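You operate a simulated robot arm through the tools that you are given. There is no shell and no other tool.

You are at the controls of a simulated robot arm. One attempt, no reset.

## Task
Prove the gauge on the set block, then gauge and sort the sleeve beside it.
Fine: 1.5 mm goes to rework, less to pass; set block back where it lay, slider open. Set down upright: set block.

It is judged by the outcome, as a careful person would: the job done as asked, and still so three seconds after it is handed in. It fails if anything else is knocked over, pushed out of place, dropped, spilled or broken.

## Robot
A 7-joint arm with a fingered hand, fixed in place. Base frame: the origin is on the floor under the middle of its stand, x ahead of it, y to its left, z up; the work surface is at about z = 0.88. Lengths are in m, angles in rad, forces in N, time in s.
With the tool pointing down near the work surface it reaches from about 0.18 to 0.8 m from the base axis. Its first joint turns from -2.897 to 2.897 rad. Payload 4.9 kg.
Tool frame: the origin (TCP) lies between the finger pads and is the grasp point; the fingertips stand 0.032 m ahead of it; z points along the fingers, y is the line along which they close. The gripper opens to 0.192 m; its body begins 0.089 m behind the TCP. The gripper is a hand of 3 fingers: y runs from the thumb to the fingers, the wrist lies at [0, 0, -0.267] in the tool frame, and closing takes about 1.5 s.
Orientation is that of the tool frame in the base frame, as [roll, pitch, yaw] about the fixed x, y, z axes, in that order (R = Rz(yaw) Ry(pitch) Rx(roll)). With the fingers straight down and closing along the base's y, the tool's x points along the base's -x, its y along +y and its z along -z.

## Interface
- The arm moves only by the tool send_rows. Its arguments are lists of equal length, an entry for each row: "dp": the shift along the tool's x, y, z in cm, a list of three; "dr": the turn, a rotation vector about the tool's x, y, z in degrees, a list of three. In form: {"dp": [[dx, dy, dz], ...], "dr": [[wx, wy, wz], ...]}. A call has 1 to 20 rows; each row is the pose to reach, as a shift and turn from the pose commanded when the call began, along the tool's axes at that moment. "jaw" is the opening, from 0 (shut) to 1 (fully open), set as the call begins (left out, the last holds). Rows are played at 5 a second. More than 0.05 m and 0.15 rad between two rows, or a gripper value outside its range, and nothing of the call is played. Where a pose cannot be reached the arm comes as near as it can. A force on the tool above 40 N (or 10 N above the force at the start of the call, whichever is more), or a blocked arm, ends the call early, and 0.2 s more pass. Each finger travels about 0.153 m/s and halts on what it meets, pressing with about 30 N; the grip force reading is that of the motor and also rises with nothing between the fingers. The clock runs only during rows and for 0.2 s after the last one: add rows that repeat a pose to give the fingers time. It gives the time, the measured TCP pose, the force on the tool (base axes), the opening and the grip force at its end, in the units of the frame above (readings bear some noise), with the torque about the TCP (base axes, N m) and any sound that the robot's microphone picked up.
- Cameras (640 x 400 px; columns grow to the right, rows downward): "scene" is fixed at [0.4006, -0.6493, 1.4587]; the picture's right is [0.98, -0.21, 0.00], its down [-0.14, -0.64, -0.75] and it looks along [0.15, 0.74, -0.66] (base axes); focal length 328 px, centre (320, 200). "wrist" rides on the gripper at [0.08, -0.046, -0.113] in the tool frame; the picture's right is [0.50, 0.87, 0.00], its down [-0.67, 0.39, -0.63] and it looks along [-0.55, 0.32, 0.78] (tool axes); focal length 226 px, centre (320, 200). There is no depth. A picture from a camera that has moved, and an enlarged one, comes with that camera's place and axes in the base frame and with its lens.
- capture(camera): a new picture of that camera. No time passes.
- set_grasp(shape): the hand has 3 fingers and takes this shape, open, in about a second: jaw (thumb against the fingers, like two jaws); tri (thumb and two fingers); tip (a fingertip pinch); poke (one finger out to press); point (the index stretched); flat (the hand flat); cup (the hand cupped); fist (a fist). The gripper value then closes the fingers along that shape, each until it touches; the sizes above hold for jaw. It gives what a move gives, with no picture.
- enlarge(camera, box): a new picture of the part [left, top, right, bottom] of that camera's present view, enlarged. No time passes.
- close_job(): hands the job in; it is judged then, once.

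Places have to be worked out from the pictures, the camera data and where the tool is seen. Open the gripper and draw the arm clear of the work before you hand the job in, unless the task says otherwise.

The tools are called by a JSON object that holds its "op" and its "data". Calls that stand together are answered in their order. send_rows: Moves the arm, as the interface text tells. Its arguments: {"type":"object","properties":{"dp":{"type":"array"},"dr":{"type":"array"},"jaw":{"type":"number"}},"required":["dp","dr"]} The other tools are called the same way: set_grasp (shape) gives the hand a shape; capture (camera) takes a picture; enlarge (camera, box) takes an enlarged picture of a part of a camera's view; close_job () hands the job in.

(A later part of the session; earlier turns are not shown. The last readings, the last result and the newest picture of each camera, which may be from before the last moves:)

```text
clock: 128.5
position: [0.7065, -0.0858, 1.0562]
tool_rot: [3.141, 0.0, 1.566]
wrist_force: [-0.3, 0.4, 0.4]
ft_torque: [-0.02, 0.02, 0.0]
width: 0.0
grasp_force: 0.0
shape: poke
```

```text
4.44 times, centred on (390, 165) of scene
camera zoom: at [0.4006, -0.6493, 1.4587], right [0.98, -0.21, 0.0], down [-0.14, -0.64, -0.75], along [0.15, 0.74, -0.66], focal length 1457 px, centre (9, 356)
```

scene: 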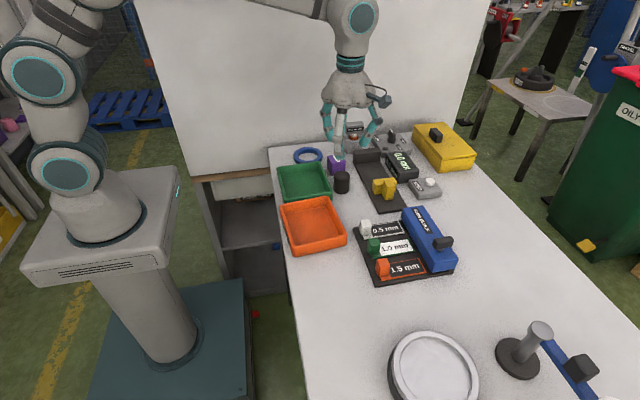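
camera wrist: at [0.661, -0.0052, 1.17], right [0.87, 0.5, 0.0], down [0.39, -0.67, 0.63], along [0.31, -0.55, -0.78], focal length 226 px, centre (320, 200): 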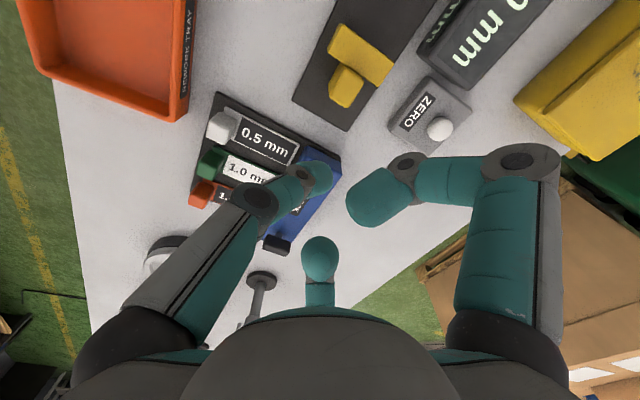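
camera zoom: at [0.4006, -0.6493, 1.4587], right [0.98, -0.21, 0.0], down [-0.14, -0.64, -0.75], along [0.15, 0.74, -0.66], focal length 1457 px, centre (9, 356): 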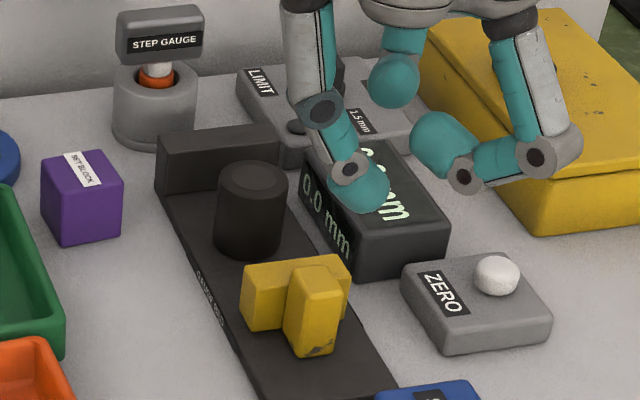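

TCP at (0.707, -0.085, 1.057). Descending behind the handle as before.

{"op": "send_rows", "data": {"dp": [[0.35, 0.2, 2.5], [0.35, 0.2, 5.0], [0.35, 0.2, 7.5], [0.35, 0.2, 10.0], [0.35, 0.2, 11.2], [0.35, 0.2, 11.2]], "dr": [[0, 0, 0], [0, 0, 0], [0, 0, 0], [0, 0, 0], [0, 0, 0], [0, 0, 0]]}}

{"op": "enlarge", "data": {"camera": "scene", "box": [350, 140, 440, 220]}}

```text
clock: 129.9
position: [0.7096, -0.0833, 0.9415]
tool_rot: [3.141, 0.002, 1.569]
wrist_force: [-0.7, -0.4, 0.0]
ft_torque: [-0.02, 0.0, 0.03]
width: 0.0
grasp_force: 0.1
shape: poke
```

```text
5.00 times, centred on (395, 180) of scene
camera zoom: at [0.4006, -0.6493, 1.4587], right [0.98, -0.21, 0.0], down [-0.14, -0.64, -0.75], along [0.15, 0.74, -0.66], focal length 1640 px, centre (-55, 300)
```

zoom: 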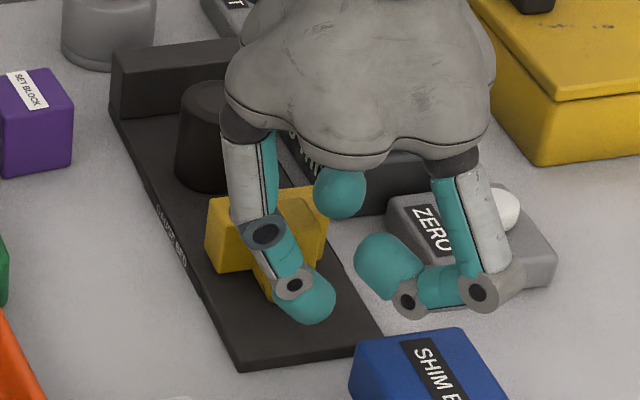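

In position. Pushing the slider toward the sleeve, first 8 cm at moderate pace in two calls.

{"op": "send_rows", "data": {"dp": [[0.0, 0, -0.2], [0.6, 0, -0.2], [1.2, 0, -0.2], [1.8, 0, -0.2], [2.4, 0, -0.2], [3.0, 0, -0.2], [3.6, 0, -0.2], [4.2, 0, -0.2], [4.8, 0, -0.2], [4.8, 0, -0.2]], "dr": [[0, 0, 0], [0, 0, 0], [0, 0, 0], [0, 0, 0], [0, 0, 0], [0, 0, 0], [0, 0, 0], [0, 0, 0], [0, 0, 0], [0, 0, 0]]}}

{"op": "send_rows", "data": {"dp": [[0.4, 0, 0], [0.8, 0, 0], [1.2, 0, 0], [1.6, 0, 0], [2.0, 0, 0], [2.4, 0, 0], [2.8, 0, 0], [3.2, 0, 0], [3.2, 0, 0]], "dr": [[0, 0, 0], [0, 0, 0], [0, 0, 0], [0, 0, 0], [0, 0, 0], [0, 0, 0], [0, 0, 0], [0, 0, 0], [0, 0, 0]]}}

{"op": "enlarge", "data": {"camera": "scene", "box": [350, 120, 440, 200]}}

{"op": "enlarge", "data": {"camera": "wrist", "box": [280, 0, 600, 200]}}

```text
clock: 132.1
position: [0.7084, -0.0337, 0.9465]
tool_rot: [3.141, 0.0, 1.571]
wrist_force: [0.9, -0.3, 0.1]
ft_torque: [0.01, -0.02, 0.02]
width: 0.0
grasp_force: 0.1
shape: poke
```

```text
clock: 134.1
position: [0.709, -0.0034, 0.9479]
tool_rot: [-3.14, 0.0, 1.57]
wrist_force: [0.4, -1.7, 0.2]
ft_torque: [-0.04, 0.01, 0.03]
width: 0.0
grasp_force: 0.1
shape: poke
```

```text
5.00 times, centred on (395, 160) of scene
camera zoom: at [0.4006, -0.6493, 1.4587], right [0.98, -0.21, 0.0], down [-0.14, -0.64, -0.75], along [0.15, 0.74, -0.66], focal length 1640 px, centre (-55, 400)
```

zoom: 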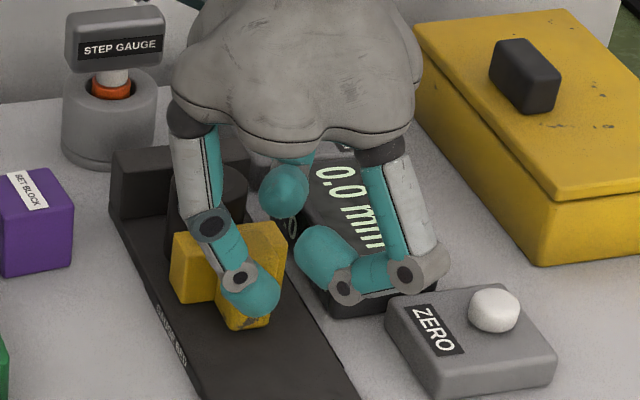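

```text
2.00 times, centred on (440, 100) of wrist
camera zoom: at [0.6631, 0.0777, 1.0609], right [0.87, 0.5, 0.0], down [0.39, -0.67, 0.63], along [0.32, -0.55, -0.78], focal length 452 px, centre (80, 400)
```

zoom: 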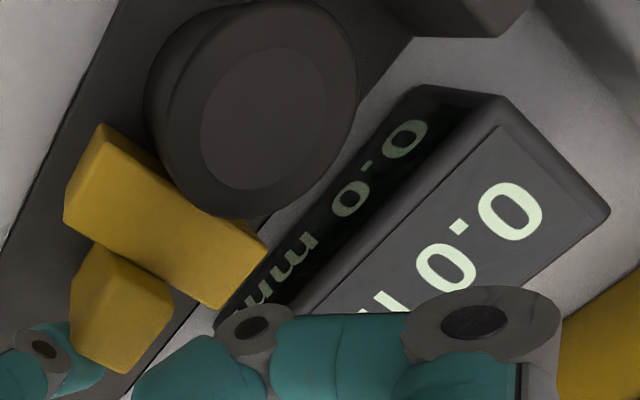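

The plate is against the sleeve. Continuing in 2 mm steps toward the anvil.

{"op": "send_rows", "data": {"dp": [[0.2, 0, 0], [0.4, 0, 0], [0.6, 0, 0], [0.8, 0, 0], [1.0, 0, 0], [1.2, 0, 0], [1.4, 0, 0], [1.4, 0, 0]], "dr": [[0, 0, 0], [0, 0, 0], [0, 0, 0], [0, 0, 0], [0, 0, 0], [0, 0, 0], [0, 0, 0], [0, 0, 0]]}}

{"op": "send_rows", "data": {"dp": [[0.1, 0, 0], [0.2, 0, 0], [0.3, 0, 0], [0.3, 0, 0]], "dr": [[0, 0, 0], [0, 0, 0], [0, 0, 0], [0, 0, 0]]}}

{"op": "enlarge", "data": {"camera": "wrist", "box": [280, 0, 600, 200]}}

{"op": "enlarge", "data": {"camera": "scene", "box": [350, 120, 440, 200]}}

```text
clock: 135.9
position: [0.7108, 0.0124, 0.9462]
tool_rot: [-3.142, 0.0, 1.569]
wrist_force: [-0.1, -1.3, 0.7]
ft_torque: [-0.01, -0.02, -0.01]
width: 0.0001
grasp_force: 0.0
shape: poke
```

```text
clock: 136.9
position: [0.7104, 0.0156, 0.9454]
tool_rot: [3.14, 0.0, 1.568]
wrist_force: [0.8, -1.4, 0.8]
ft_torque: [-0.02, -0.04, 0.02]
width: 0.0002
grasp_force: 0.1
shape: poke
```

```text
2.00 times, centred on (440, 100) of wrist
camera zoom: at [0.6631, 0.0953, 1.06], right [0.87, 0.5, 0.0], down [0.39, -0.67, 0.63], along [0.32, -0.55, -0.78], focal length 452 px, centre (80, 400)
```

zoom: 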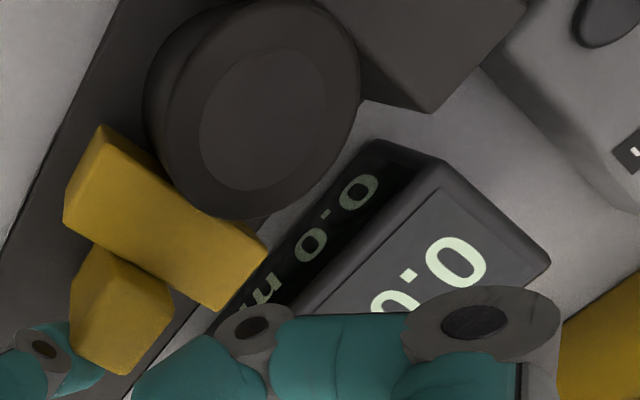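

```text
5.00 times, centred on (395, 160) of scene
camera zoom: at [0.4006, -0.6493, 1.4587], right [0.98, -0.21, 0.0], down [-0.14, -0.64, -0.75], along [0.15, 0.74, -0.66], focal length 1640 px, centre (-55, 400)
```

zoom: 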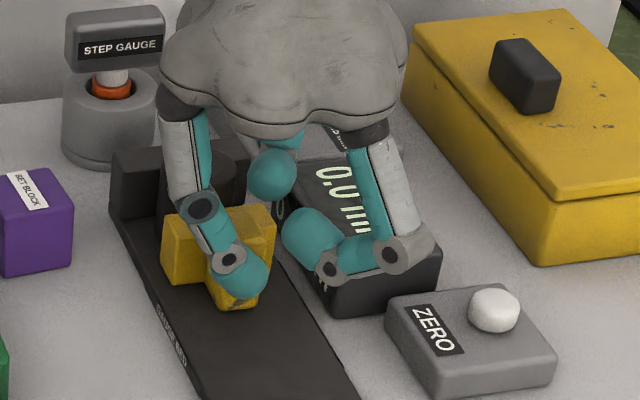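

Very near the end. Continuing in 1 mm steps until resistance appears.

{"op": "send_rows", "data": {"dp": [[0.1, 0, 0], [0.2, 0, 0], [0.2, 0, 0]], "dr": [[0, 0, 0], [0, 0, 0], [0, 0, 0]]}}

{"op": "send_rows", "data": {"dp": [[0.1, 0, 0], [0.15, 0, 0], [0.15, 0, 0]], "dr": [[0, 0, 0], [0, 0, 0], [0, 0, 0]]}}

{"op": "enlarge", "data": {"camera": "wrist", "box": [280, 0, 600, 200]}}

{"op": "enlarge", "data": {"camera": "scene", "box": [350, 120, 440, 200]}}

```text
clock: 137.7
position: [0.7092, 0.017, 0.9457]
tool_rot: [3.142, 0.003, 1.569]
wrist_force: [0.0, -2.8, -0.5]
ft_torque: [-0.03, -0.02, -0.02]
width: 0.0001
grasp_force: 0.0
shape: poke
```

```text
clock: 138.5
position: [0.7095, 0.0199, 0.9463]
tool_rot: [-3.14, -0.001, 1.569]
wrist_force: [1.1, -4.2, 0.7]
ft_torque: [-0.06, -0.03, 0.04]
width: 0.0003
grasp_force: 0.1
shape: poke
```

```text
2.00 times, centred on (440, 100) of wrist
camera zoom: at [0.6627, 0.0984, 1.0598], right [0.87, 0.5, 0.0], down [0.39, -0.67, 0.63], along [0.32, -0.55, -0.78], focal length 452 px, centre (80, 400)
```

zoom: 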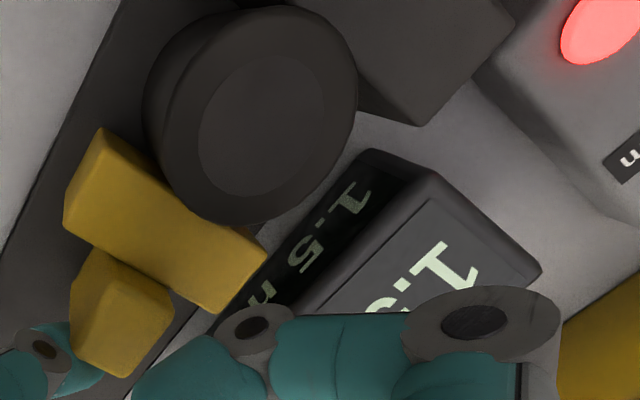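

```text
5.00 times, centred on (395, 160) of scene
camera zoom: at [0.4006, -0.6493, 1.4587], right [0.98, -0.21, 0.0], down [-0.14, -0.64, -0.75], along [0.15, 0.74, -0.66], focal length 1640 px, centre (-55, 400)
```

zoom: 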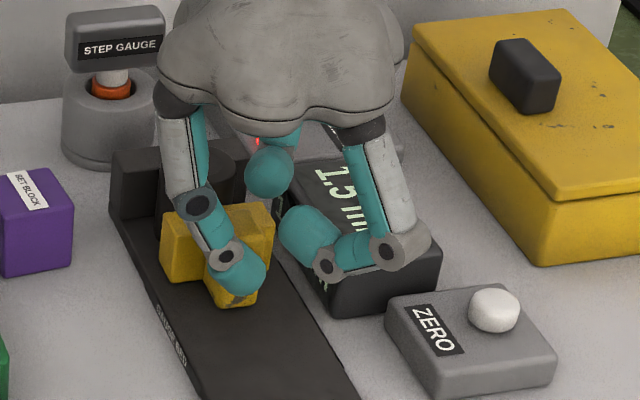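

The display shows 1.5 mm and the limit lamp lit red. I'll press about 1 mm more to be sure it's fully seated, then back off and read the display clearly.

{"op": "send_rows", "data": {"dp": [[0.08, 0, 0], [0.08, 0, 0], [0.08, 0, 0]], "dr": [[0, 0, 0], [0, 0, 0], [0, 0, 0]]}}

{"op": "enlarge", "data": {"camera": "wrist", "box": [280, 0, 600, 200]}}

{"op": "send_rows", "data": {"dp": [[-0.5, 0, 0], [-1.5, 0, 0], [-3.0, 0, 0], [-3.0, 0, -3.0], [-3.0, 0, -6.0], [-3.0, 0, -10.0], [-3.0, 0, -10.0]], "dr": [[0, 0, 0], [0, 0, 0], [0, 0, 0], [0, 0, 0], [0, 0, 0], [0, 0, 0], [0, 0, 0]]}}

{"op": "enlarge", "data": {"camera": "scene", "box": [345, 125, 445, 205]}}

```text
clock: 139.3
position: [0.7106, 0.0191, 0.9462]
tool_rot: [-3.141, -0.001, 1.57]
wrist_force: [0.9, -3.2, 0.9]
ft_torque: [-0.05, -0.02, 0.01]
width: 0.0
grasp_force: 0.0
shape: poke
```

```text
2.00 times, centred on (440, 100) of wrist
camera zoom: at [0.6628, 0.0991, 1.0595], right [0.87, 0.5, 0.0], down [0.39, -0.67, 0.63], along [0.32, -0.55, -0.78], focal length 452 px, centre (80, 400)
```

zoom: 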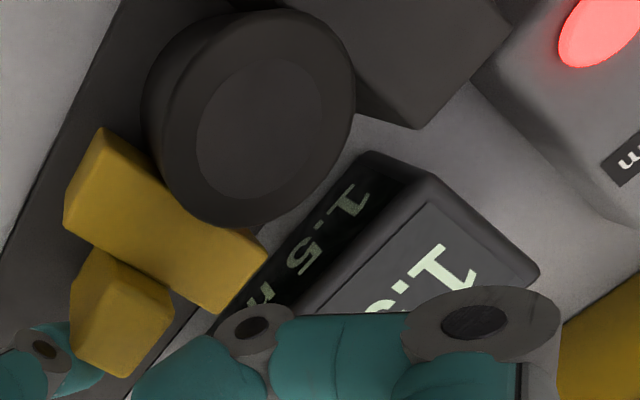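

```text
clock: 140.9
position: [0.7093, -0.0116, 1.0438]
tool_rot: [-3.139, -0.001, 1.569]
wrist_force: [-0.1, -0.5, -0.7]
ft_torque: [0.03, 0.01, -0.01]
width: 0.0
grasp_force: 0.0
shape: poke
```

```text
5.00 times, centred on (395, 165) of scene
camera zoom: at [0.4006, -0.6493, 1.4587], right [0.98, -0.21, 0.0], down [-0.14, -0.64, -0.75], along [0.15, 0.74, -0.66], focal length 1640 px, centre (-55, 375)
```

zoom: 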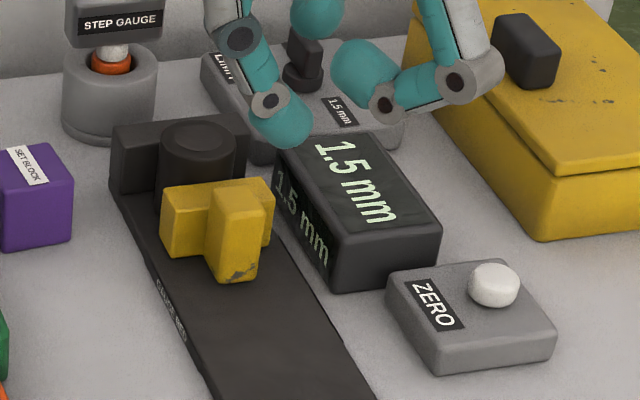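

Confirmed: 1.5 mm, so the sleeve goes to the rework (orange) tray. Now I'll reopen the slider as before; the sleeve is taller than the block, so I'll come down at x 0.717, off its nose.

{"op": "send_rows", "data": {"dp": [[2.7, 0.3, 0], [5.4, 0.6, 0], [8.0, 0.8, 0], [8.0, 0.8, 0], [8.0, 0.8, 3.0], [8.0, 0.8, 5.5], [8.0, 0.8, 5.5]], "dr": [[0, 0, 0], [0, 0, 0], [0, 0, 0], [0, 0, 0], [0, 0, 0], [0, 0, 0], [0, 0, 0]]}}

{"op": "enlarge", "data": {"camera": "wrist", "box": [270, 120, 390, 210]}}

{"op": "enlarge", "data": {"camera": "scene", "box": [360, 130, 410, 170]}}

```text
clock: 142.5
position: [0.7159, 0.0693, 0.9914]
tool_rot: [3.141, 0.0, 1.57]
wrist_force: [0.3, -0.2, 0.4]
ft_torque: [0.01, -0.02, 0.0]
width: 0.0
grasp_force: 0.0
shape: poke
```

```text
4.44 times, centred on (330, 165) of wrist
camera zoom: at [0.6706, 0.1502, 1.1053], right [0.87, 0.5, 0.0], down [0.39, -0.67, 0.63], along [0.32, -0.55, -0.78], focal length 1005 px, centre (276, 356)
```

zoom: 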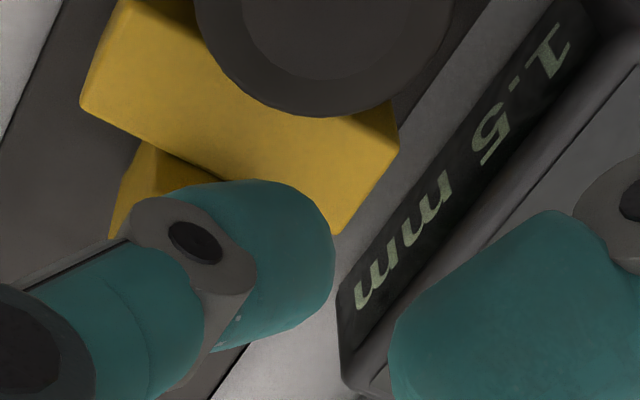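

```text
10.00 times, centred on (385, 150) of scene
camera zoom: at [0.4006, -0.6493, 1.4587], right [0.98, -0.21, 0.0], down [-0.14, -0.64, -0.75], along [0.15, 0.74, -0.66], focal length 3279 px, centre (-330, 700)
```

zoom: 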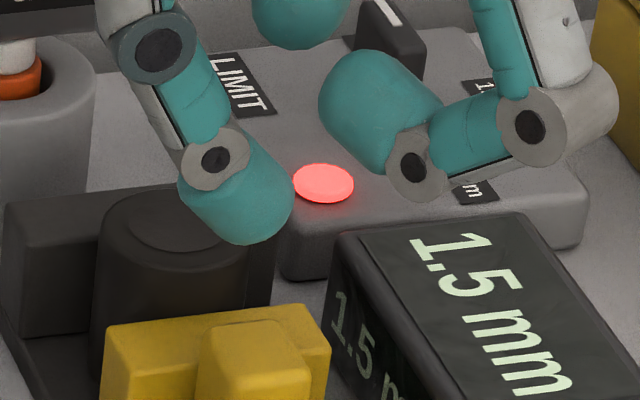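

TCP at (0.7166, 0.0702). Shifting 1.5 mm toward the handle and lowering in stages with force checks.

{"op": "send_rows", "data": {"dp": [[-0.15, 0, 0.7], [-0.15, 0, 1.5], [-0.15, 0, 2.2], [-0.15, 0, 2.2]], "dr": [[0, 0, 0], [0, 0, 0], [0, 0, 0], [0, 0, 0]]}}

{"op": "enlarge", "data": {"camera": "wrist", "box": [270, 120, 390, 210]}}

{"op": "enlarge", "data": {"camera": "scene", "box": [360, 130, 410, 170]}}

```text
clock: 143.5
position: [0.7182, 0.0669, 0.9701]
tool_rot: [3.14, 0.0, 1.568]
wrist_force: [0.2, -0.4, 0.5]
ft_torque: [0.01, 0.0, -0.02]
width: 0.0
grasp_force: 0.1
shape: poke
```

```text
4.44 times, centred on (330, 165) of wrist
camera zoom: at [0.6714, 0.1471, 1.0835], right [0.87, 0.5, 0.0], down [0.39, -0.67, 0.63], along [0.32, -0.55, -0.78], focal length 1005 px, centre (276, 356)
```

zoom: 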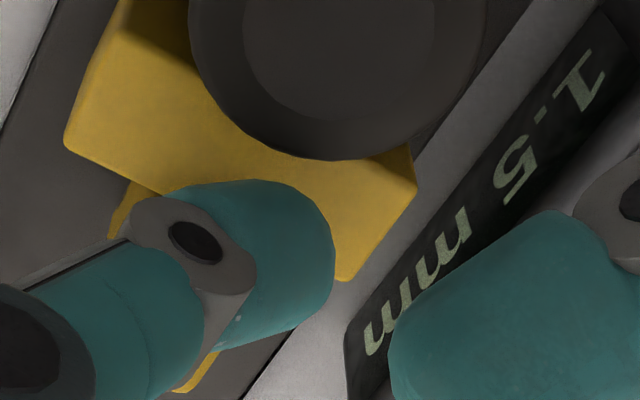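

```text
10.00 times, centred on (385, 150) of scene
camera zoom: at [0.4006, -0.6493, 1.4587], right [0.98, -0.21, 0.0], down [-0.14, -0.64, -0.75], along [0.15, 0.74, -0.66], focal length 3279 px, centre (-330, 700)
```

zoom: 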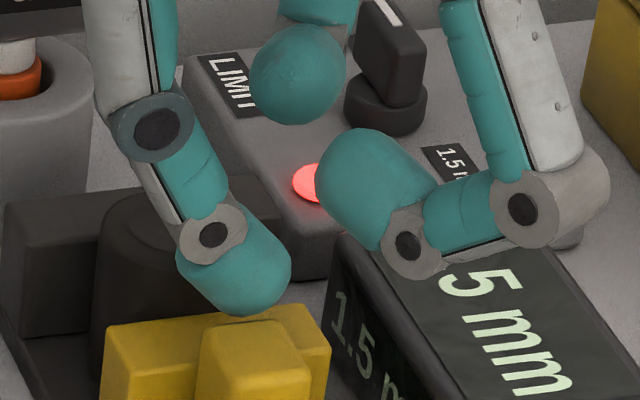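

Clear so far. Nudging +1 mm in y and lowering the last 7 mm in two steps.

{"op": "send_rows", "data": {"dp": [[0.12, 0, 0.2], [0.12, 0, 0.4], [0.12, 0, 0.4]], "dr": [[0, 0, 0], [0, 0, 0], [0, 0, 0]]}}

{"op": "send_rows", "data": {"dp": [[0, 0, 0.15], [0, 0, 0.3], [0, 0, 0.3]], "dr": [[0, 0, 0], [0, 0, 0], [0, 0, 0]]}}

{"op": "enlarge", "data": {"camera": "scene", "box": [360, 130, 410, 170]}}

```text
clock: 144.3
position: [0.7165, 0.0691, 0.9655]
tool_rot: [3.141, 0.0, 1.568]
wrist_force: [-0.5, 0.3, -0.1]
ft_torque: [-0.02, -0.03, -0.03]
width: 0.0001
grasp_force: 0.2
shape: poke
```

```text
clock: 145.1
position: [0.7182, 0.0697, 0.962]
tool_rot: [3.141, -0.001, 1.569]
wrist_force: [-0.4, 0.2, -0.9]
ft_torque: [0.0, 0.01, 0.02]
width: 0.0
grasp_force: 0.1
shape: poke
```

```text
10.00 times, centred on (385, 150) of scene
camera zoom: at [0.4006, -0.6493, 1.4587], right [0.98, -0.21, 0.0], down [-0.14, -0.64, -0.75], along [0.15, 0.74, -0.66], focal length 3279 px, centre (-330, 700)
```

zoom: 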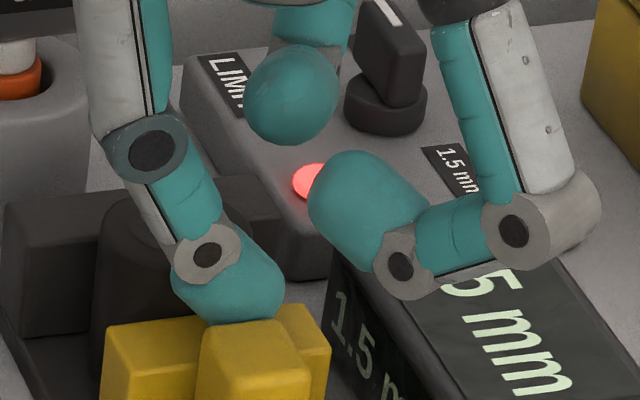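

The tip is behind the handle again with no force. Drawing the slider open.

{"op": "send_rows", "data": {"dp": [[-0.3, 0, 0], [-0.6, 0, 0], [-0.9, 0, 0], [-1.2, 0, 0], [-1.6, 0, 0], [-2.0, 0, 0], [-2.0, 0, 0]], "dr": [[0, 0, 0], [0, 0, 0], [0, 0, 0], [0, 0, 0], [0, 0, 0], [0, 0, 0], [0, 0, 0]]}}

{"op": "enlarge", "data": {"camera": "scene", "box": [350, 125, 430, 185]}}

{"op": "send_rows", "data": {"dp": [[-0.5, 0, 0], [-1.0, 0, 0], [-1.5, 0, 0], [-2.0, 0, 0], [-2.5, 0, 0], [-3.0, 0, 0], [-3.5, 0, 0], [-4.0, 0, 0], [-4.5, 0, 0], [-5.0, 0, 0], [-5.5, 0, 0], [-5.5, 0, 0]], "dr": [[0, 0, 0], [0, 0, 0], [0, 0, 0], [0, 0, 0], [0, 0, 0], [0, 0, 0], [0, 0, 0], [0, 0, 0], [0, 0, 0], [0, 0, 0], [0, 0, 0], [0, 0, 0]]}}

{"op": "enlarge", "data": {"camera": "scene", "box": [345, 130, 435, 210]}}

{"op": "enlarge", "data": {"camera": "scene", "box": [365, 170, 405, 200]}}

```text
clock: 146.7
position: [0.7187, 0.0499, 0.9628]
tool_rot: [-3.14, 0.001, 1.57]
wrist_force: [0.1, -0.3, -0.5]
ft_torque: [0.02, -0.03, 0.02]
width: 0.0
grasp_force: 0.0
shape: poke
```

```text
6.67 times, centred on (390, 155) of scene
camera zoom: at [0.4006, -0.6493, 1.4587], right [0.98, -0.21, 0.0], down [-0.14, -0.64, -0.75], along [0.15, 0.74, -0.66], focal length 2186 px, centre (-147, 500)
```

zoom: 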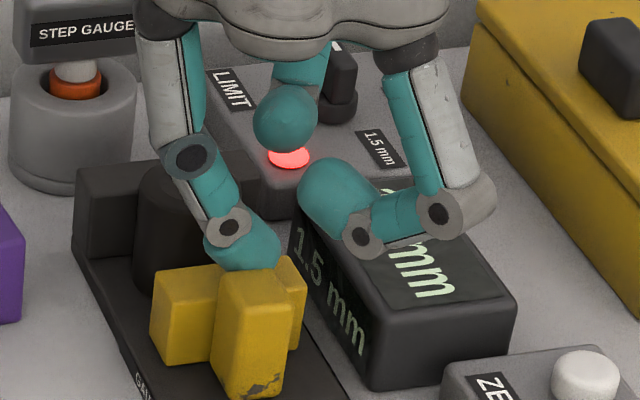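

```text
clock: 149.3
position: [0.7169, -0.004, 0.963]
tool_rot: [3.141, 0.001, 1.569]
wrist_force: [0.2, 0.3, -0.8]
ft_torque: [0.03, 0.05, -0.03]
width: 0.0
grasp_force: 0.0
shape: poke
```

```text
5.00 times, centred on (390, 170) of scene
camera zoom: at [0.4006, -0.6493, 1.4587], right [0.98, -0.21, 0.0], down [-0.14, -0.64, -0.75], along [0.15, 0.74, -0.66], focal length 1640 px, centre (-30, 350)
```

zoom: 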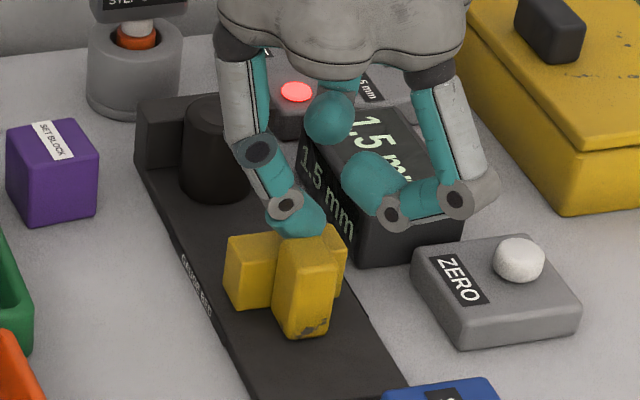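

```text
13.33 times, centred on (385, 185) of scene
camera zoom: at [0.4006, -0.6493, 1.4587], right [0.98, -0.21, 0.0], down [-0.14, -0.64, -0.75], along [0.15, 0.74, -0.66], focal length 4372 px, centre (-547, 400)
```

zoom: 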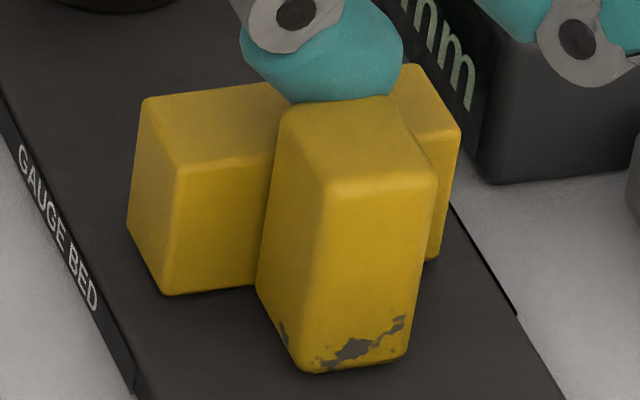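

The slider is about 9 mm short of its original place. Continuing to draw it back.

{"op": "send_rows", "data": {"dp": [[-0.3, 0, 0], [-0.6, 0, 0], [-0.9, 0, 0], [-0.9, 0, 0]], "dr": [[0, 0, 0], [0, 0, 0], [0, 0, 0], [0, 0, 0]]}}

{"op": "enlarge", "data": {"camera": "scene", "box": [365, 170, 405, 200]}}

```text
clock: 150.3
position: [0.7179, -0.0141, 0.9632]
tool_rot: [3.141, -0.001, 1.57]
wrist_force: [0.3, 1.1, 0.1]
ft_torque: [0.02, -0.01, -0.04]
width: 0.0
grasp_force: 0.0
shape: poke
```

```text
13.33 times, centred on (385, 185) of scene
camera zoom: at [0.4006, -0.6493, 1.4587], right [0.98, -0.21, 0.0], down [-0.14, -0.64, -0.75], along [0.15, 0.74, -0.66], focal length 4372 px, centre (-547, 400)
```

zoom: 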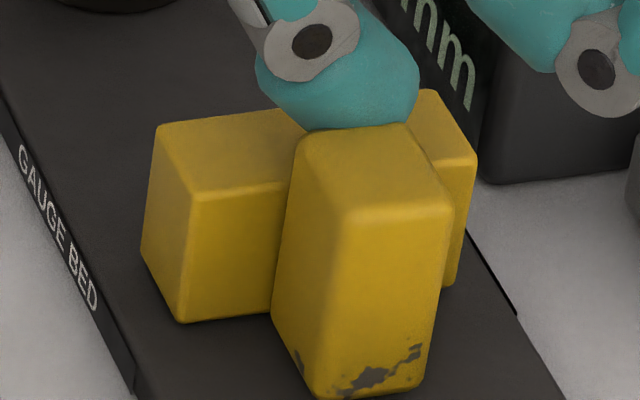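

About 1.5 mm remains; finishing, then lifting off.

{"op": "send_rows", "data": {"dp": [[-0.15, 0, 0], [-0.17, 0, 0], [-0.17, 0, 0]], "dr": [[0, 0, 0], [0, 0, 0], [0, 0, 0]]}}

{"op": "enlarge", "data": {"camera": "scene", "box": [365, 170, 405, 200]}}

{"op": "send_rows", "data": {"dp": [[0.3, 0, 0], [0.4, 0, -1.0], [0.4, 0, -4.0], [0.4, 0, -7.0], [0.4, 0, -9.5], [0.4, 0, -9.5]], "dr": [[0, 0, 0], [0, 0, 0], [0, 0, 0], [0, 0, 0], [0, 0, 0], [0, 0, 0]]}}

{"op": "set_grasp", "data": {"shape": "jaw"}}

{"op": "enlarge", "data": {"camera": "scene", "box": [345, 125, 445, 205]}}

{"op": "enlarge", "data": {"camera": "scene", "box": [360, 140, 400, 175]}}

```text
clock: 151.1
position: [0.7175, -0.0154, 0.9631]
tool_rot: [3.14, -0.002, 1.57]
wrist_force: [0.0, 0.3, 0.5]
ft_torque: [0.03, -0.01, -0.01]
width: 0.0001
grasp_force: 0.0
shape: poke
```

```text
13.33 times, centred on (385, 185) of scene
camera zoom: at [0.4006, -0.6493, 1.4587], right [0.98, -0.21, 0.0], down [-0.14, -0.64, -0.75], along [0.15, 0.74, -0.66], focal length 4372 px, centre (-547, 400)
```

zoom: 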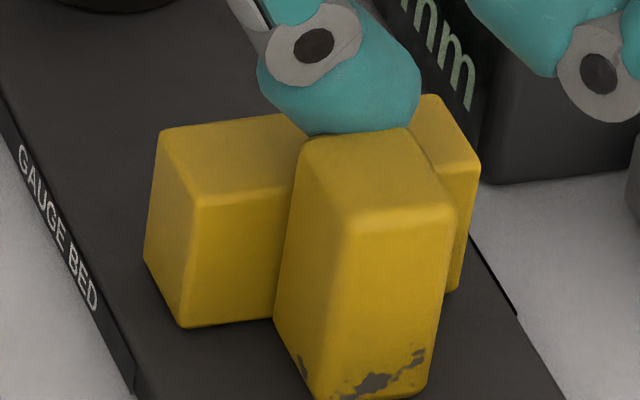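

```text
clock: 152.5
position: [0.7185, -0.0126, 1.0562]
tool_rot: [-3.141, 0.0, 1.571]
wrist_force: [1.1, 0.2, 0.6]
ft_torque: [0.02, 0.02, 0.0]
width: 0.0002
grasp_force: 0.0
shape: poke
```

```text
clock: 153.4
position: [0.719, -0.0128, 1.057]
tool_rot: [-3.141, 0.001, 1.571]
wrist_force: [0.3, 0.3, -0.6]
ft_torque: [-0.03, 0.01, 0.0]
width: 0.192
grasp_force: 0.0
shape: jaw
```

```text
5.00 times, centred on (395, 165) of scene
camera zoom: at [0.4006, -0.6493, 1.4587], right [0.98, -0.21, 0.0], down [-0.14, -0.64, -0.75], along [0.15, 0.74, -0.66], focal length 1640 px, centre (-55, 375)
```

zoom: 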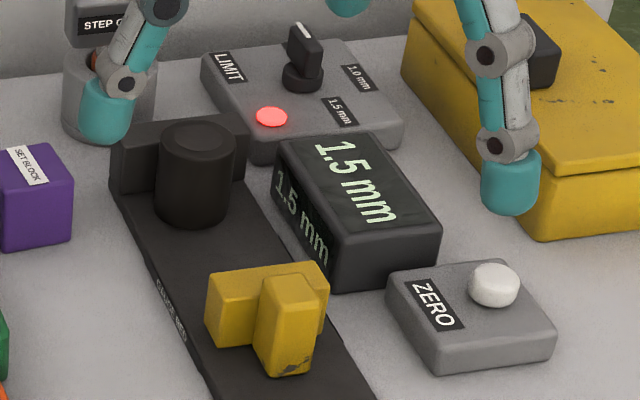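

```text
11.43 times, centred on (380, 158) of scene
camera zoom: at [0.4006, -0.6493, 1.4587], right [0.98, -0.21, 0.0], down [-0.14, -0.64, -0.75], along [0.15, 0.74, -0.66], focal length 3747 px, centre (-366, 686)
```

zoom: 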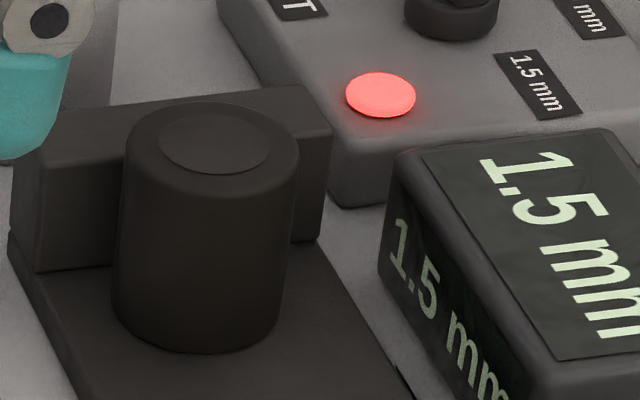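

Slider is exactly back at its open place, and the sleeve stands at about (0.709, 0.107) against the anvil. I'll bring the jaw hand above with the same front-biased grip I used for the block.

{"op": "send_rows", "data": {"dp": [[0.87, -0.08, 0.1], [1.74, -0.16, 0.2], [2.61, -0.24, 0.3], [3.49, -0.32, 0.4], [4.36, -0.4, 0.5], [5.23, -0.48, 0.6], [6.1, -0.55, 0.7], [6.97, -0.63, 0.8], [7.84, -0.71, 0.9], [8.72, -0.79, 1.0], [9.59, -0.87, 1.1], [10.46, -0.95, 1.2], [10.46, -0.95, 1.2]], "dr": [[0, 0, -7.5], [0, 0, -15], [0, 0, -22.5], [0, 0, -30], [0, 0, -37.5], [0, 0, -45], [0, 0, -52.5], [0, 0, -60], [0, 0, -67.5], [0, 0, -75], [0, 0, -82.5], [0, 0, -90], [0, 0, -90]], "jaw": 0.333}}

{"op": "enlarge", "data": {"camera": "wrist", "box": [180, 40, 480, 260]}}

```text
clock: 156.2
position: [0.7065, 0.0918, 1.0452]
tool_rot: [-3.141, 0.001, 3.141]
wrist_force: [-0.2, 0.1, -0.7]
ft_torque: [0.01, -0.01, 0.0]
width: 0.0645
grasp_force: 0.1
shape: jaw
```

```text
1.82 times, centred on (330, 150) of wrist
camera zoom: at [0.627, 0.0461, 1.1592], right [-0.5, 0.87, 0.0], down [0.67, 0.39, 0.63], along [0.55, 0.32, -0.78], focal length 411 px, centre (302, 291)
```

zoom: 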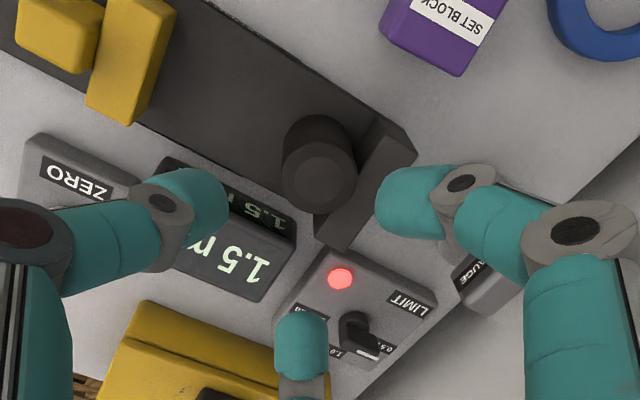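

Sleeve re-measures near (0.708, 0.105). Small correction and descent to just above it.

{"op": "send_rows", "data": {"dp": [[-0.1, -0.15, 2.5], [-0.1, -0.15, 5.0], [-0.1, -0.15, 7.0], [-0.1, -0.15, 7.6], [-0.1, -0.15, 7.6]], "dr": [[0, 0, 0], [0, 0, 0], [0, 0, 0], [0, 0, 0], [0, 0, 0]]}}

{"op": "enlarge", "data": {"camera": "wrist", "box": [180, 60, 480, 260]}}

{"op": "enlarge", "data": {"camera": "scene", "box": [350, 120, 420, 180]}}

```text
clock: 157.4
position: [0.7087, 0.0923, 0.9687]
tool_rot: [3.142, -0.001, 3.139]
wrist_force: [0.4, 0.1, -0.2]
ft_torque: [-0.02, 0.01, -0.02]
width: 0.0641
grasp_force: 0.2
shape: jaw
```

```text
2.00 times, centred on (330, 160) of wrist
camera zoom: at [0.6293, 0.047, 1.0827], right [-0.5, 0.87, 0.0], down [0.67, 0.39, 0.63], along [0.55, 0.31, -0.78], focal length 452 px, centre (300, 280)
```

zoom: 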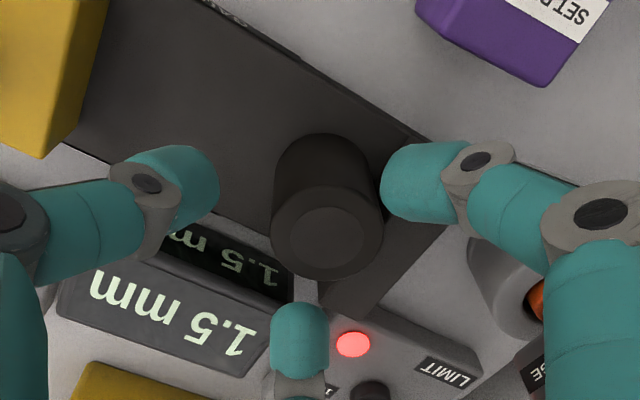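

```text
6.67 times, centred on (385, 150) of scene
camera zoom: at [0.4006, -0.6493, 1.4587], right [0.98, -0.21, 0.0], down [-0.14, -0.64, -0.75], along [0.15, 0.74, -0.66], focal length 2186 px, centre (-113, 533)
```

zoom: 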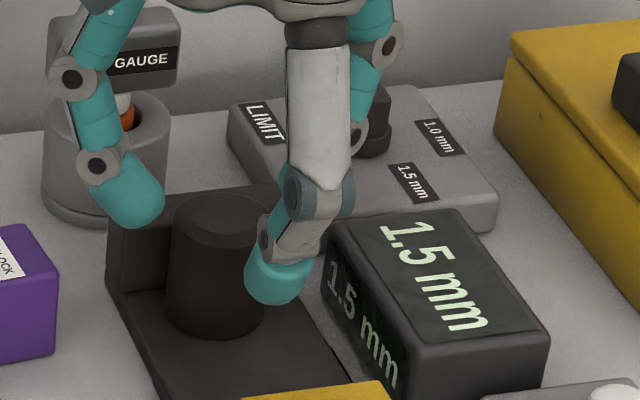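

Aligning to the same relative offset that worked for the block (about -3 mm in x and y) and lowering to grip height.

{"op": "send_rows", "data": {"dp": [[0.3, -0.28, 0.0], [0.3, -0.28, 0.7], [0.3, -0.28, 1.4], [0.3, -0.28, 1.9], [0.3, -0.28, 1.9]], "dr": [[0, 0, 0], [0, 0, 0], [0, 0, 0], [0, 0, 0], [0, 0, 0]]}}

{"op": "enlarge", "data": {"camera": "wrist", "box": [180, 60, 480, 260]}}

{"op": "enlarge", "data": {"camera": "scene", "box": [350, 120, 420, 180]}}

```text
clock: 158.6
position: [0.7053, 0.0881, 0.9517]
tool_rot: [3.141, -0.001, 3.14]
wrist_force: [-0.2, 0.3, -0.6]
ft_torque: [0.02, -0.05, -0.01]
width: 0.0643
grasp_force: 0.1
shape: jaw
```

```text
2.00 times, centred on (330, 160) of wrist
camera zoom: at [0.6256, 0.0424, 1.0642], right [-0.5, 0.87, 0.0], down [0.67, 0.39, 0.63], along [0.55, 0.31, -0.78], focal length 452 px, centre (300, 280)
```

zoom: 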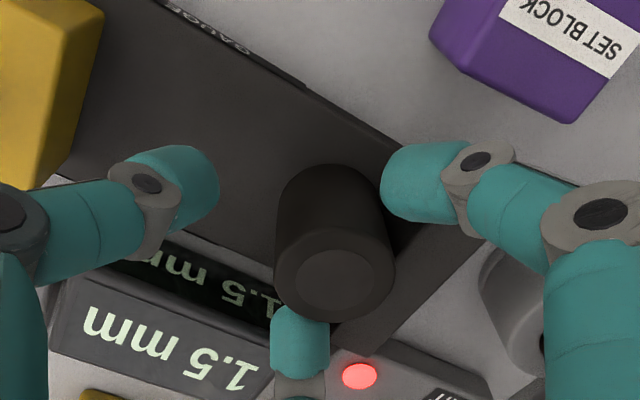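

```text
6.67 times, centred on (385, 150) of scene
camera zoom: at [0.4006, -0.6493, 1.4587], right [0.98, -0.21, 0.0], down [-0.14, -0.64, -0.75], along [0.15, 0.74, -0.66], focal length 2186 px, centre (-113, 533)
```

zoom: 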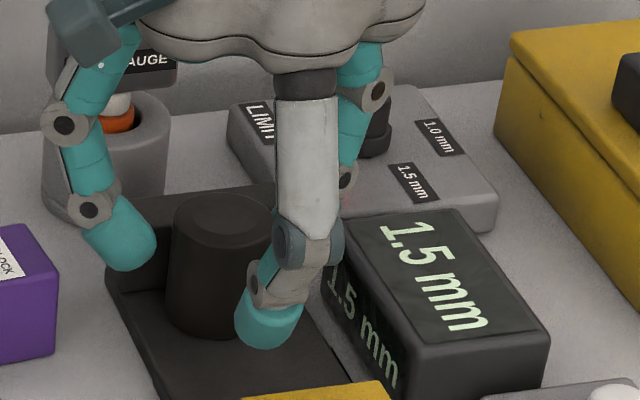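

No contact; nudging 1 mm in x and y for centring, then closing in stages.

{"op": "send_rows", "data": {"dp": [[-0.1, 0.12, 0], [-0.1, 0.12, 0], [-0.1, 0.12, 0]], "dr": [[0, 0, 0], [0, 0, 0], [0, 0, 0]], "jaw": 0.28}}

{"op": "send_rows", "data": {"dp": [[0, 0, 0], [0, 0, 0], [0, 0, 0], [0, 0, 0], [0, 0, 0], [0, 0, 0], [0, 0, 0]], "dr": [[0, 0, 0], [0, 0, 0], [0, 0, 0], [0, 0, 0], [0, 0, 0], [0, 0, 0], [0, 0, 0]], "jaw": 0.0}}

{"op": "enlarge", "data": {"camera": "wrist", "box": [180, 60, 480, 260]}}

{"op": "enlarge", "data": {"camera": "scene", "box": [350, 120, 420, 180]}}

```text
clock: 159.4
position: [0.7067, 0.0883, 0.9503]
tool_rot: [3.141, -0.001, 3.14]
wrist_force: [0.3, -0.5, 0.2]
ft_torque: [0.01, -0.01, -0.03]
width: 0.0544
grasp_force: 0.0
shape: jaw
```

```text
clock: 161.0
position: [0.7069, 0.0887, 0.9505]
tool_rot: [-3.141, 0.001, 3.14]
wrist_force: [-0.7, -4.2, -0.6]
ft_torque: [-0.2, 0.03, -0.01]
width: 0.0263
grasp_force: 30.7
shape: jaw
```

```text
2.00 times, centred on (330, 160) of wrist
camera zoom: at [0.6269, 0.043, 1.0639], right [-0.5, 0.87, 0.0], down [0.67, 0.39, 0.63], along [0.55, 0.31, -0.78], focal length 452 px, centre (300, 280)
```

zoom: 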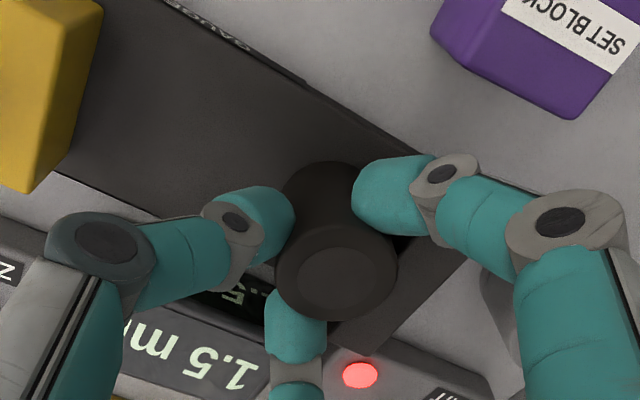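

```text
6.67 times, centred on (385, 150) of scene
camera zoom: at [0.4006, -0.6493, 1.4587], right [0.98, -0.21, 0.0], down [-0.14, -0.64, -0.75], along [0.15, 0.74, -0.66], focal length 2186 px, centre (-113, 533)
```

zoom: 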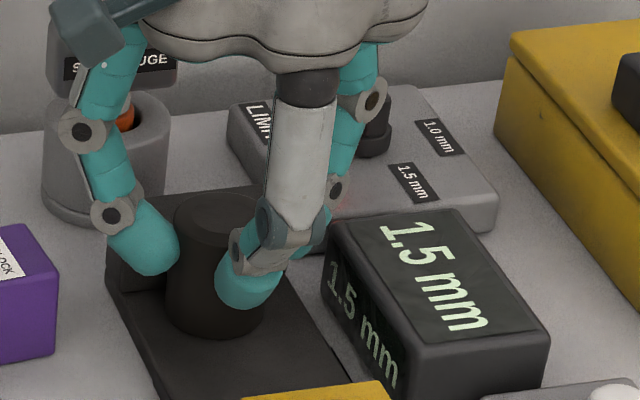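

The sleeve is gripped. Lifting 5 mm, drawing it off the anvil, and checking the hold.

{"op": "send_rows", "data": {"dp": [[0, 0, -0.2], [0, 0, -0.5], [0, -0.5, -0.5], [0, -1.2, -0.6], [0, -2.0, -1.0], [0, -2.0, -1.0]], "dr": [[0, 0, 0], [0, 0, 0], [0, 0, 0], [0, 0, 0], [0, 0, 0], [0, 0, 0]]}}

{"op": "enlarge", "data": {"camera": "wrist", "box": [180, 60, 480, 260]}}

{"op": "enlarge", "data": {"camera": "scene", "box": [350, 120, 430, 190]}}

```text
clock: 162.4
position: [0.7053, 0.0712, 0.9587]
tool_rot: [-3.141, 0.0, 3.138]
wrist_force: [0.1, 0.0, -2.9]
ft_torque: [-0.05, 0.01, -0.01]
width: 0.0262
grasp_force: 30.8
shape: jaw
```

```text
2.00 times, centred on (330, 160) of wrist
camera zoom: at [0.6254, 0.0243, 1.0734], right [-0.5, 0.87, 0.0], down [0.67, 0.39, 0.63], along [0.55, 0.32, -0.78], focal length 452 px, centre (300, 280)
```

zoom: 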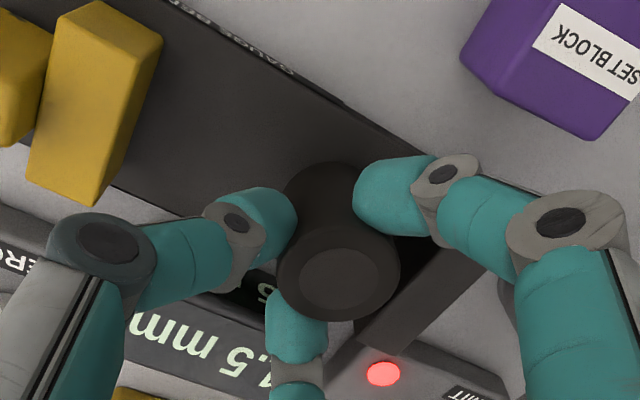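

```text
5.71 times, centred on (390, 155) of scene
camera zoom: at [0.4006, -0.6493, 1.4587], right [0.98, -0.21, 0.0], down [-0.14, -0.64, -0.75], along [0.15, 0.74, -0.66], focal length 1874 px, centre (-80, 457)
```

zoom: 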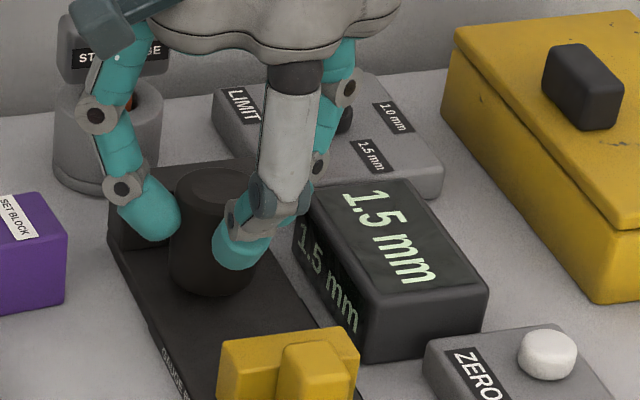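

Held firmly. Lifting clear and carrying the sleeve to the orange rework tray (centre about (0.496, -0.109)).

{"op": "send_rows", "data": {"dp": [[0, 0, -2.5], [0, 0, -5.0], [0, 0, -7.5], [0, 0, -10.0], [0, 0, -10.0]], "dr": [[0, 0, 0], [0, 0, 0], [0, 0, 0], [0, 0, 0], [0, 0, 0]]}}

{"op": "send_rows", "data": {"dp": [[2.62, -2.46, 0], [5.24, -4.92, 0], [7.85, -7.38, 0], [10.47, -9.84, 0], [13.09, -12.3, 0], [15.71, -14.76, 0], [18.32, -17.22, 0], [20.94, -19.68, 0], [20.94, -19.68, 0]], "dr": [[0, 0, 0], [0, 0, 0], [0, 0, 0], [0, 0, 0], [0, 0, 0], [0, 0, 0], [0, 0, 0], [0, 0, 0], [0, 0, 0]]}}

{"op": "capture", "data": {"camera": "scene"}}

{"op": "capture", "data": {"camera": "wrist"}}

```text
clock: 163.6
position: [0.7025, 0.0695, 1.0584]
tool_rot: [3.141, 0.001, 3.141]
wrist_force: [0.1, -0.2, -3.2]
ft_torque: [-0.06, -0.01, 0.02]
width: 0.0261
grasp_force: 29.9
shape: jaw
```

```text
clock: 165.6
position: [0.4969, -0.1253, 1.0621]
tool_rot: [3.141, 0.0, 3.14]
wrist_force: [0.9, -0.8, -3.4]
ft_torque: [-0.08, -0.01, -0.01]
width: 0.0259
grasp_force: 29.5
shape: jaw
```

```text
taken
```

scene: 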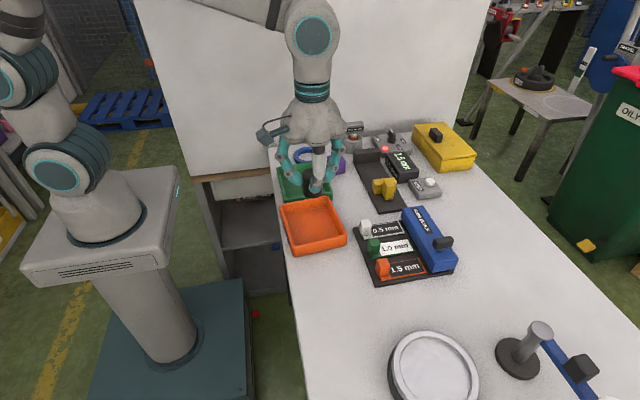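

```text
taken
camera wrist: at [0.4167, -0.172, 1.1751], right [-0.5, 0.87, 0.0], down [0.67, 0.39, 0.63], along [0.55, 0.32, -0.78], focal length 226 px, centre (320, 200)
```

wrist: 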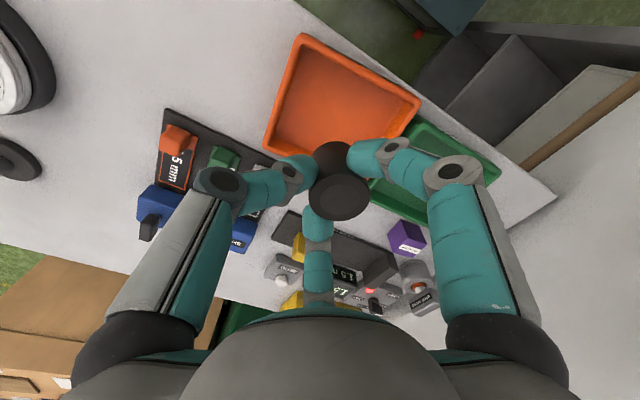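

The sleeve is over the rework tray's middle (sleeve centre about (0.498, -0.110)). Descending into the tray.

{"op": "send_rows", "data": {"dp": [[0, 0.2, 2.5], [0, 0.2, 5.0], [0, 0.2, 7.5], [0, 0.2, 9.5], [0, 0.2, 9.5]], "dr": [[0, 0, 0], [0, 0, 0], [0, 0, 0], [0, 0, 0], [0, 0, 0]]}}

{"op": "enlarge", "data": {"camera": "scene", "box": [270, 150, 370, 260]}}

{"op": "enlarge", "data": {"camera": "wrist", "box": [160, 0, 500, 240]}}

```text
clock: 166.8
position: [0.4961, -0.124, 0.9636]
tool_rot: [3.142, 0.0, 3.139]
wrist_force: [-0.4, 0.4, -2.8]
ft_torque: [-0.05, -0.02, 0.01]
width: 0.0261
grasp_force: 30.2
shape: jaw
```

```text
3.64 times, centred on (320, 205) of scene
camera zoom: at [0.4006, -0.6493, 1.4587], right [0.98, -0.21, 0.0], down [-0.14, -0.64, -0.75], along [0.15, 0.74, -0.66], focal length 1192 px, centre (320, 182)
```

zoom: 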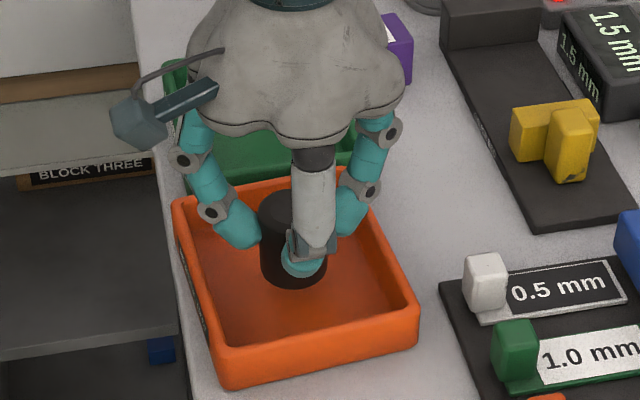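

```text
1.67 times, centred on (330, 120) of wrist
camera zoom: at [0.4157, -0.1702, 1.0784], right [-0.5, 0.87, 0.0], down [0.67, 0.39, 0.63], along [0.55, 0.31, -0.78], focal length 377 px, centre (303, 333)
```

zoom: 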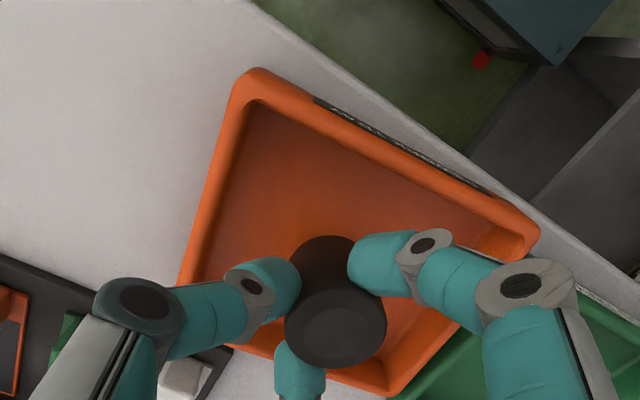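

Inside the tray with clearance. Lowering slowly until the sleeve touches the tray floor.

{"op": "send_rows", "data": {"dp": [[0, 0, 0.5], [0, 0, 1.0], [0, 0, 1.3], [0, 0, 1.3]], "dr": [[0, 0, 0], [0, 0, 0], [0, 0, 0], [0, 0, 0]]}}

{"op": "send_rows", "data": {"dp": [[0, 0, 0.15], [0, 0, 0.25], [0, 0, 0.25]], "dr": [[0, 0, 0], [0, 0, 0], [0, 0, 0]]}}

{"op": "send_rows", "data": {"dp": [[0, 0, 0.1], [0, 0, 0.15], [0, 0, 0.15]], "dr": [[0, 0, 0], [0, 0, 0], [0, 0, 0]]}}

```text
clock: 167.8
position: [0.4978, -0.1246, 0.9516]
tool_rot: [-3.14, 0.001, 3.14]
wrist_force: [0.2, 0.8, -3.1]
ft_torque: [-0.07, 0.0, -0.02]
width: 0.0258
grasp_force: 29.8
shape: jaw
```

```text
clock: 168.6
position: [0.4976, -0.1248, 0.9493]
tool_rot: [-3.139, 0.0, 3.138]
wrist_force: [-0.9, 0.7, -2.8]
ft_torque: [-0.08, -0.01, 0.0]
width: 0.0259
grasp_force: 30.4
shape: jaw
```

```text
clock: 169.4
position: [0.4966, -0.1254, 0.9473]
tool_rot: [3.141, 0.001, 3.138]
wrist_force: [0.6, -0.4, -2.4]
ft_torque: [-0.05, 0.01, -0.03]
width: 0.0258
grasp_force: 30.0
shape: jaw
```

Not touching yet (still carrying the full weight); continuing down in millimetre steps.

{"op": "send_rows", "data": {"dp": [[0, 0, 0.1], [0, 0, 0.15], [0, 0, 0.15]], "dr": [[0, 0, 0], [0, 0, 0], [0, 0, 0]]}}

{"op": "send_rows", "data": {"dp": [[0, 0, 0.1], [0, 0, 0.15], [0, 0, 0.15]], "dr": [[0, 0, 0], [0, 0, 0], [0, 0, 0]]}}

{"op": "enlarge", "data": {"camera": "scene", "box": [275, 180, 355, 260]}}

```text
clock: 170.2
position: [0.4974, -0.1239, 0.9468]
tool_rot: [3.141, 0.0, 3.14]
wrist_force: [0.3, -0.3, -2.6]
ft_torque: [-0.03, -0.04, 0.01]
width: 0.0259
grasp_force: 29.8
shape: jaw
```

```text
clock: 171.0
position: [0.4975, -0.124, 0.945]
tool_rot: [-3.141, -0.001, 3.141]
wrist_force: [0.2, 0.0, -0.7]
ft_torque: [0.02, 0.01, 0.02]
width: 0.0259
grasp_force: 29.5
shape: jaw
```

```text
5.00 times, centred on (315, 220) of scene
camera zoom: at [0.4006, -0.6493, 1.4587], right [0.98, -0.21, 0.0], down [-0.14, -0.64, -0.75], along [0.15, 0.74, -0.66], focal length 1640 px, centre (345, 100)
```

zoom: 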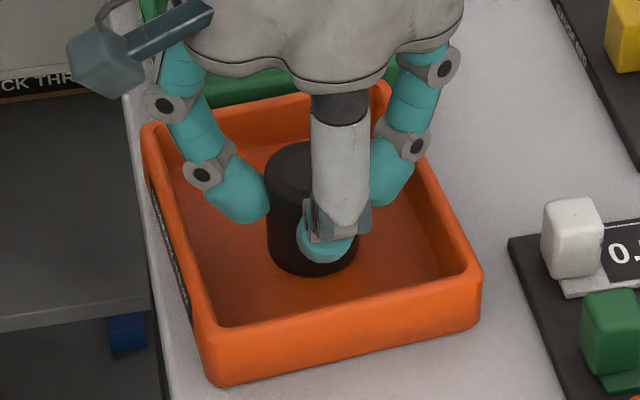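

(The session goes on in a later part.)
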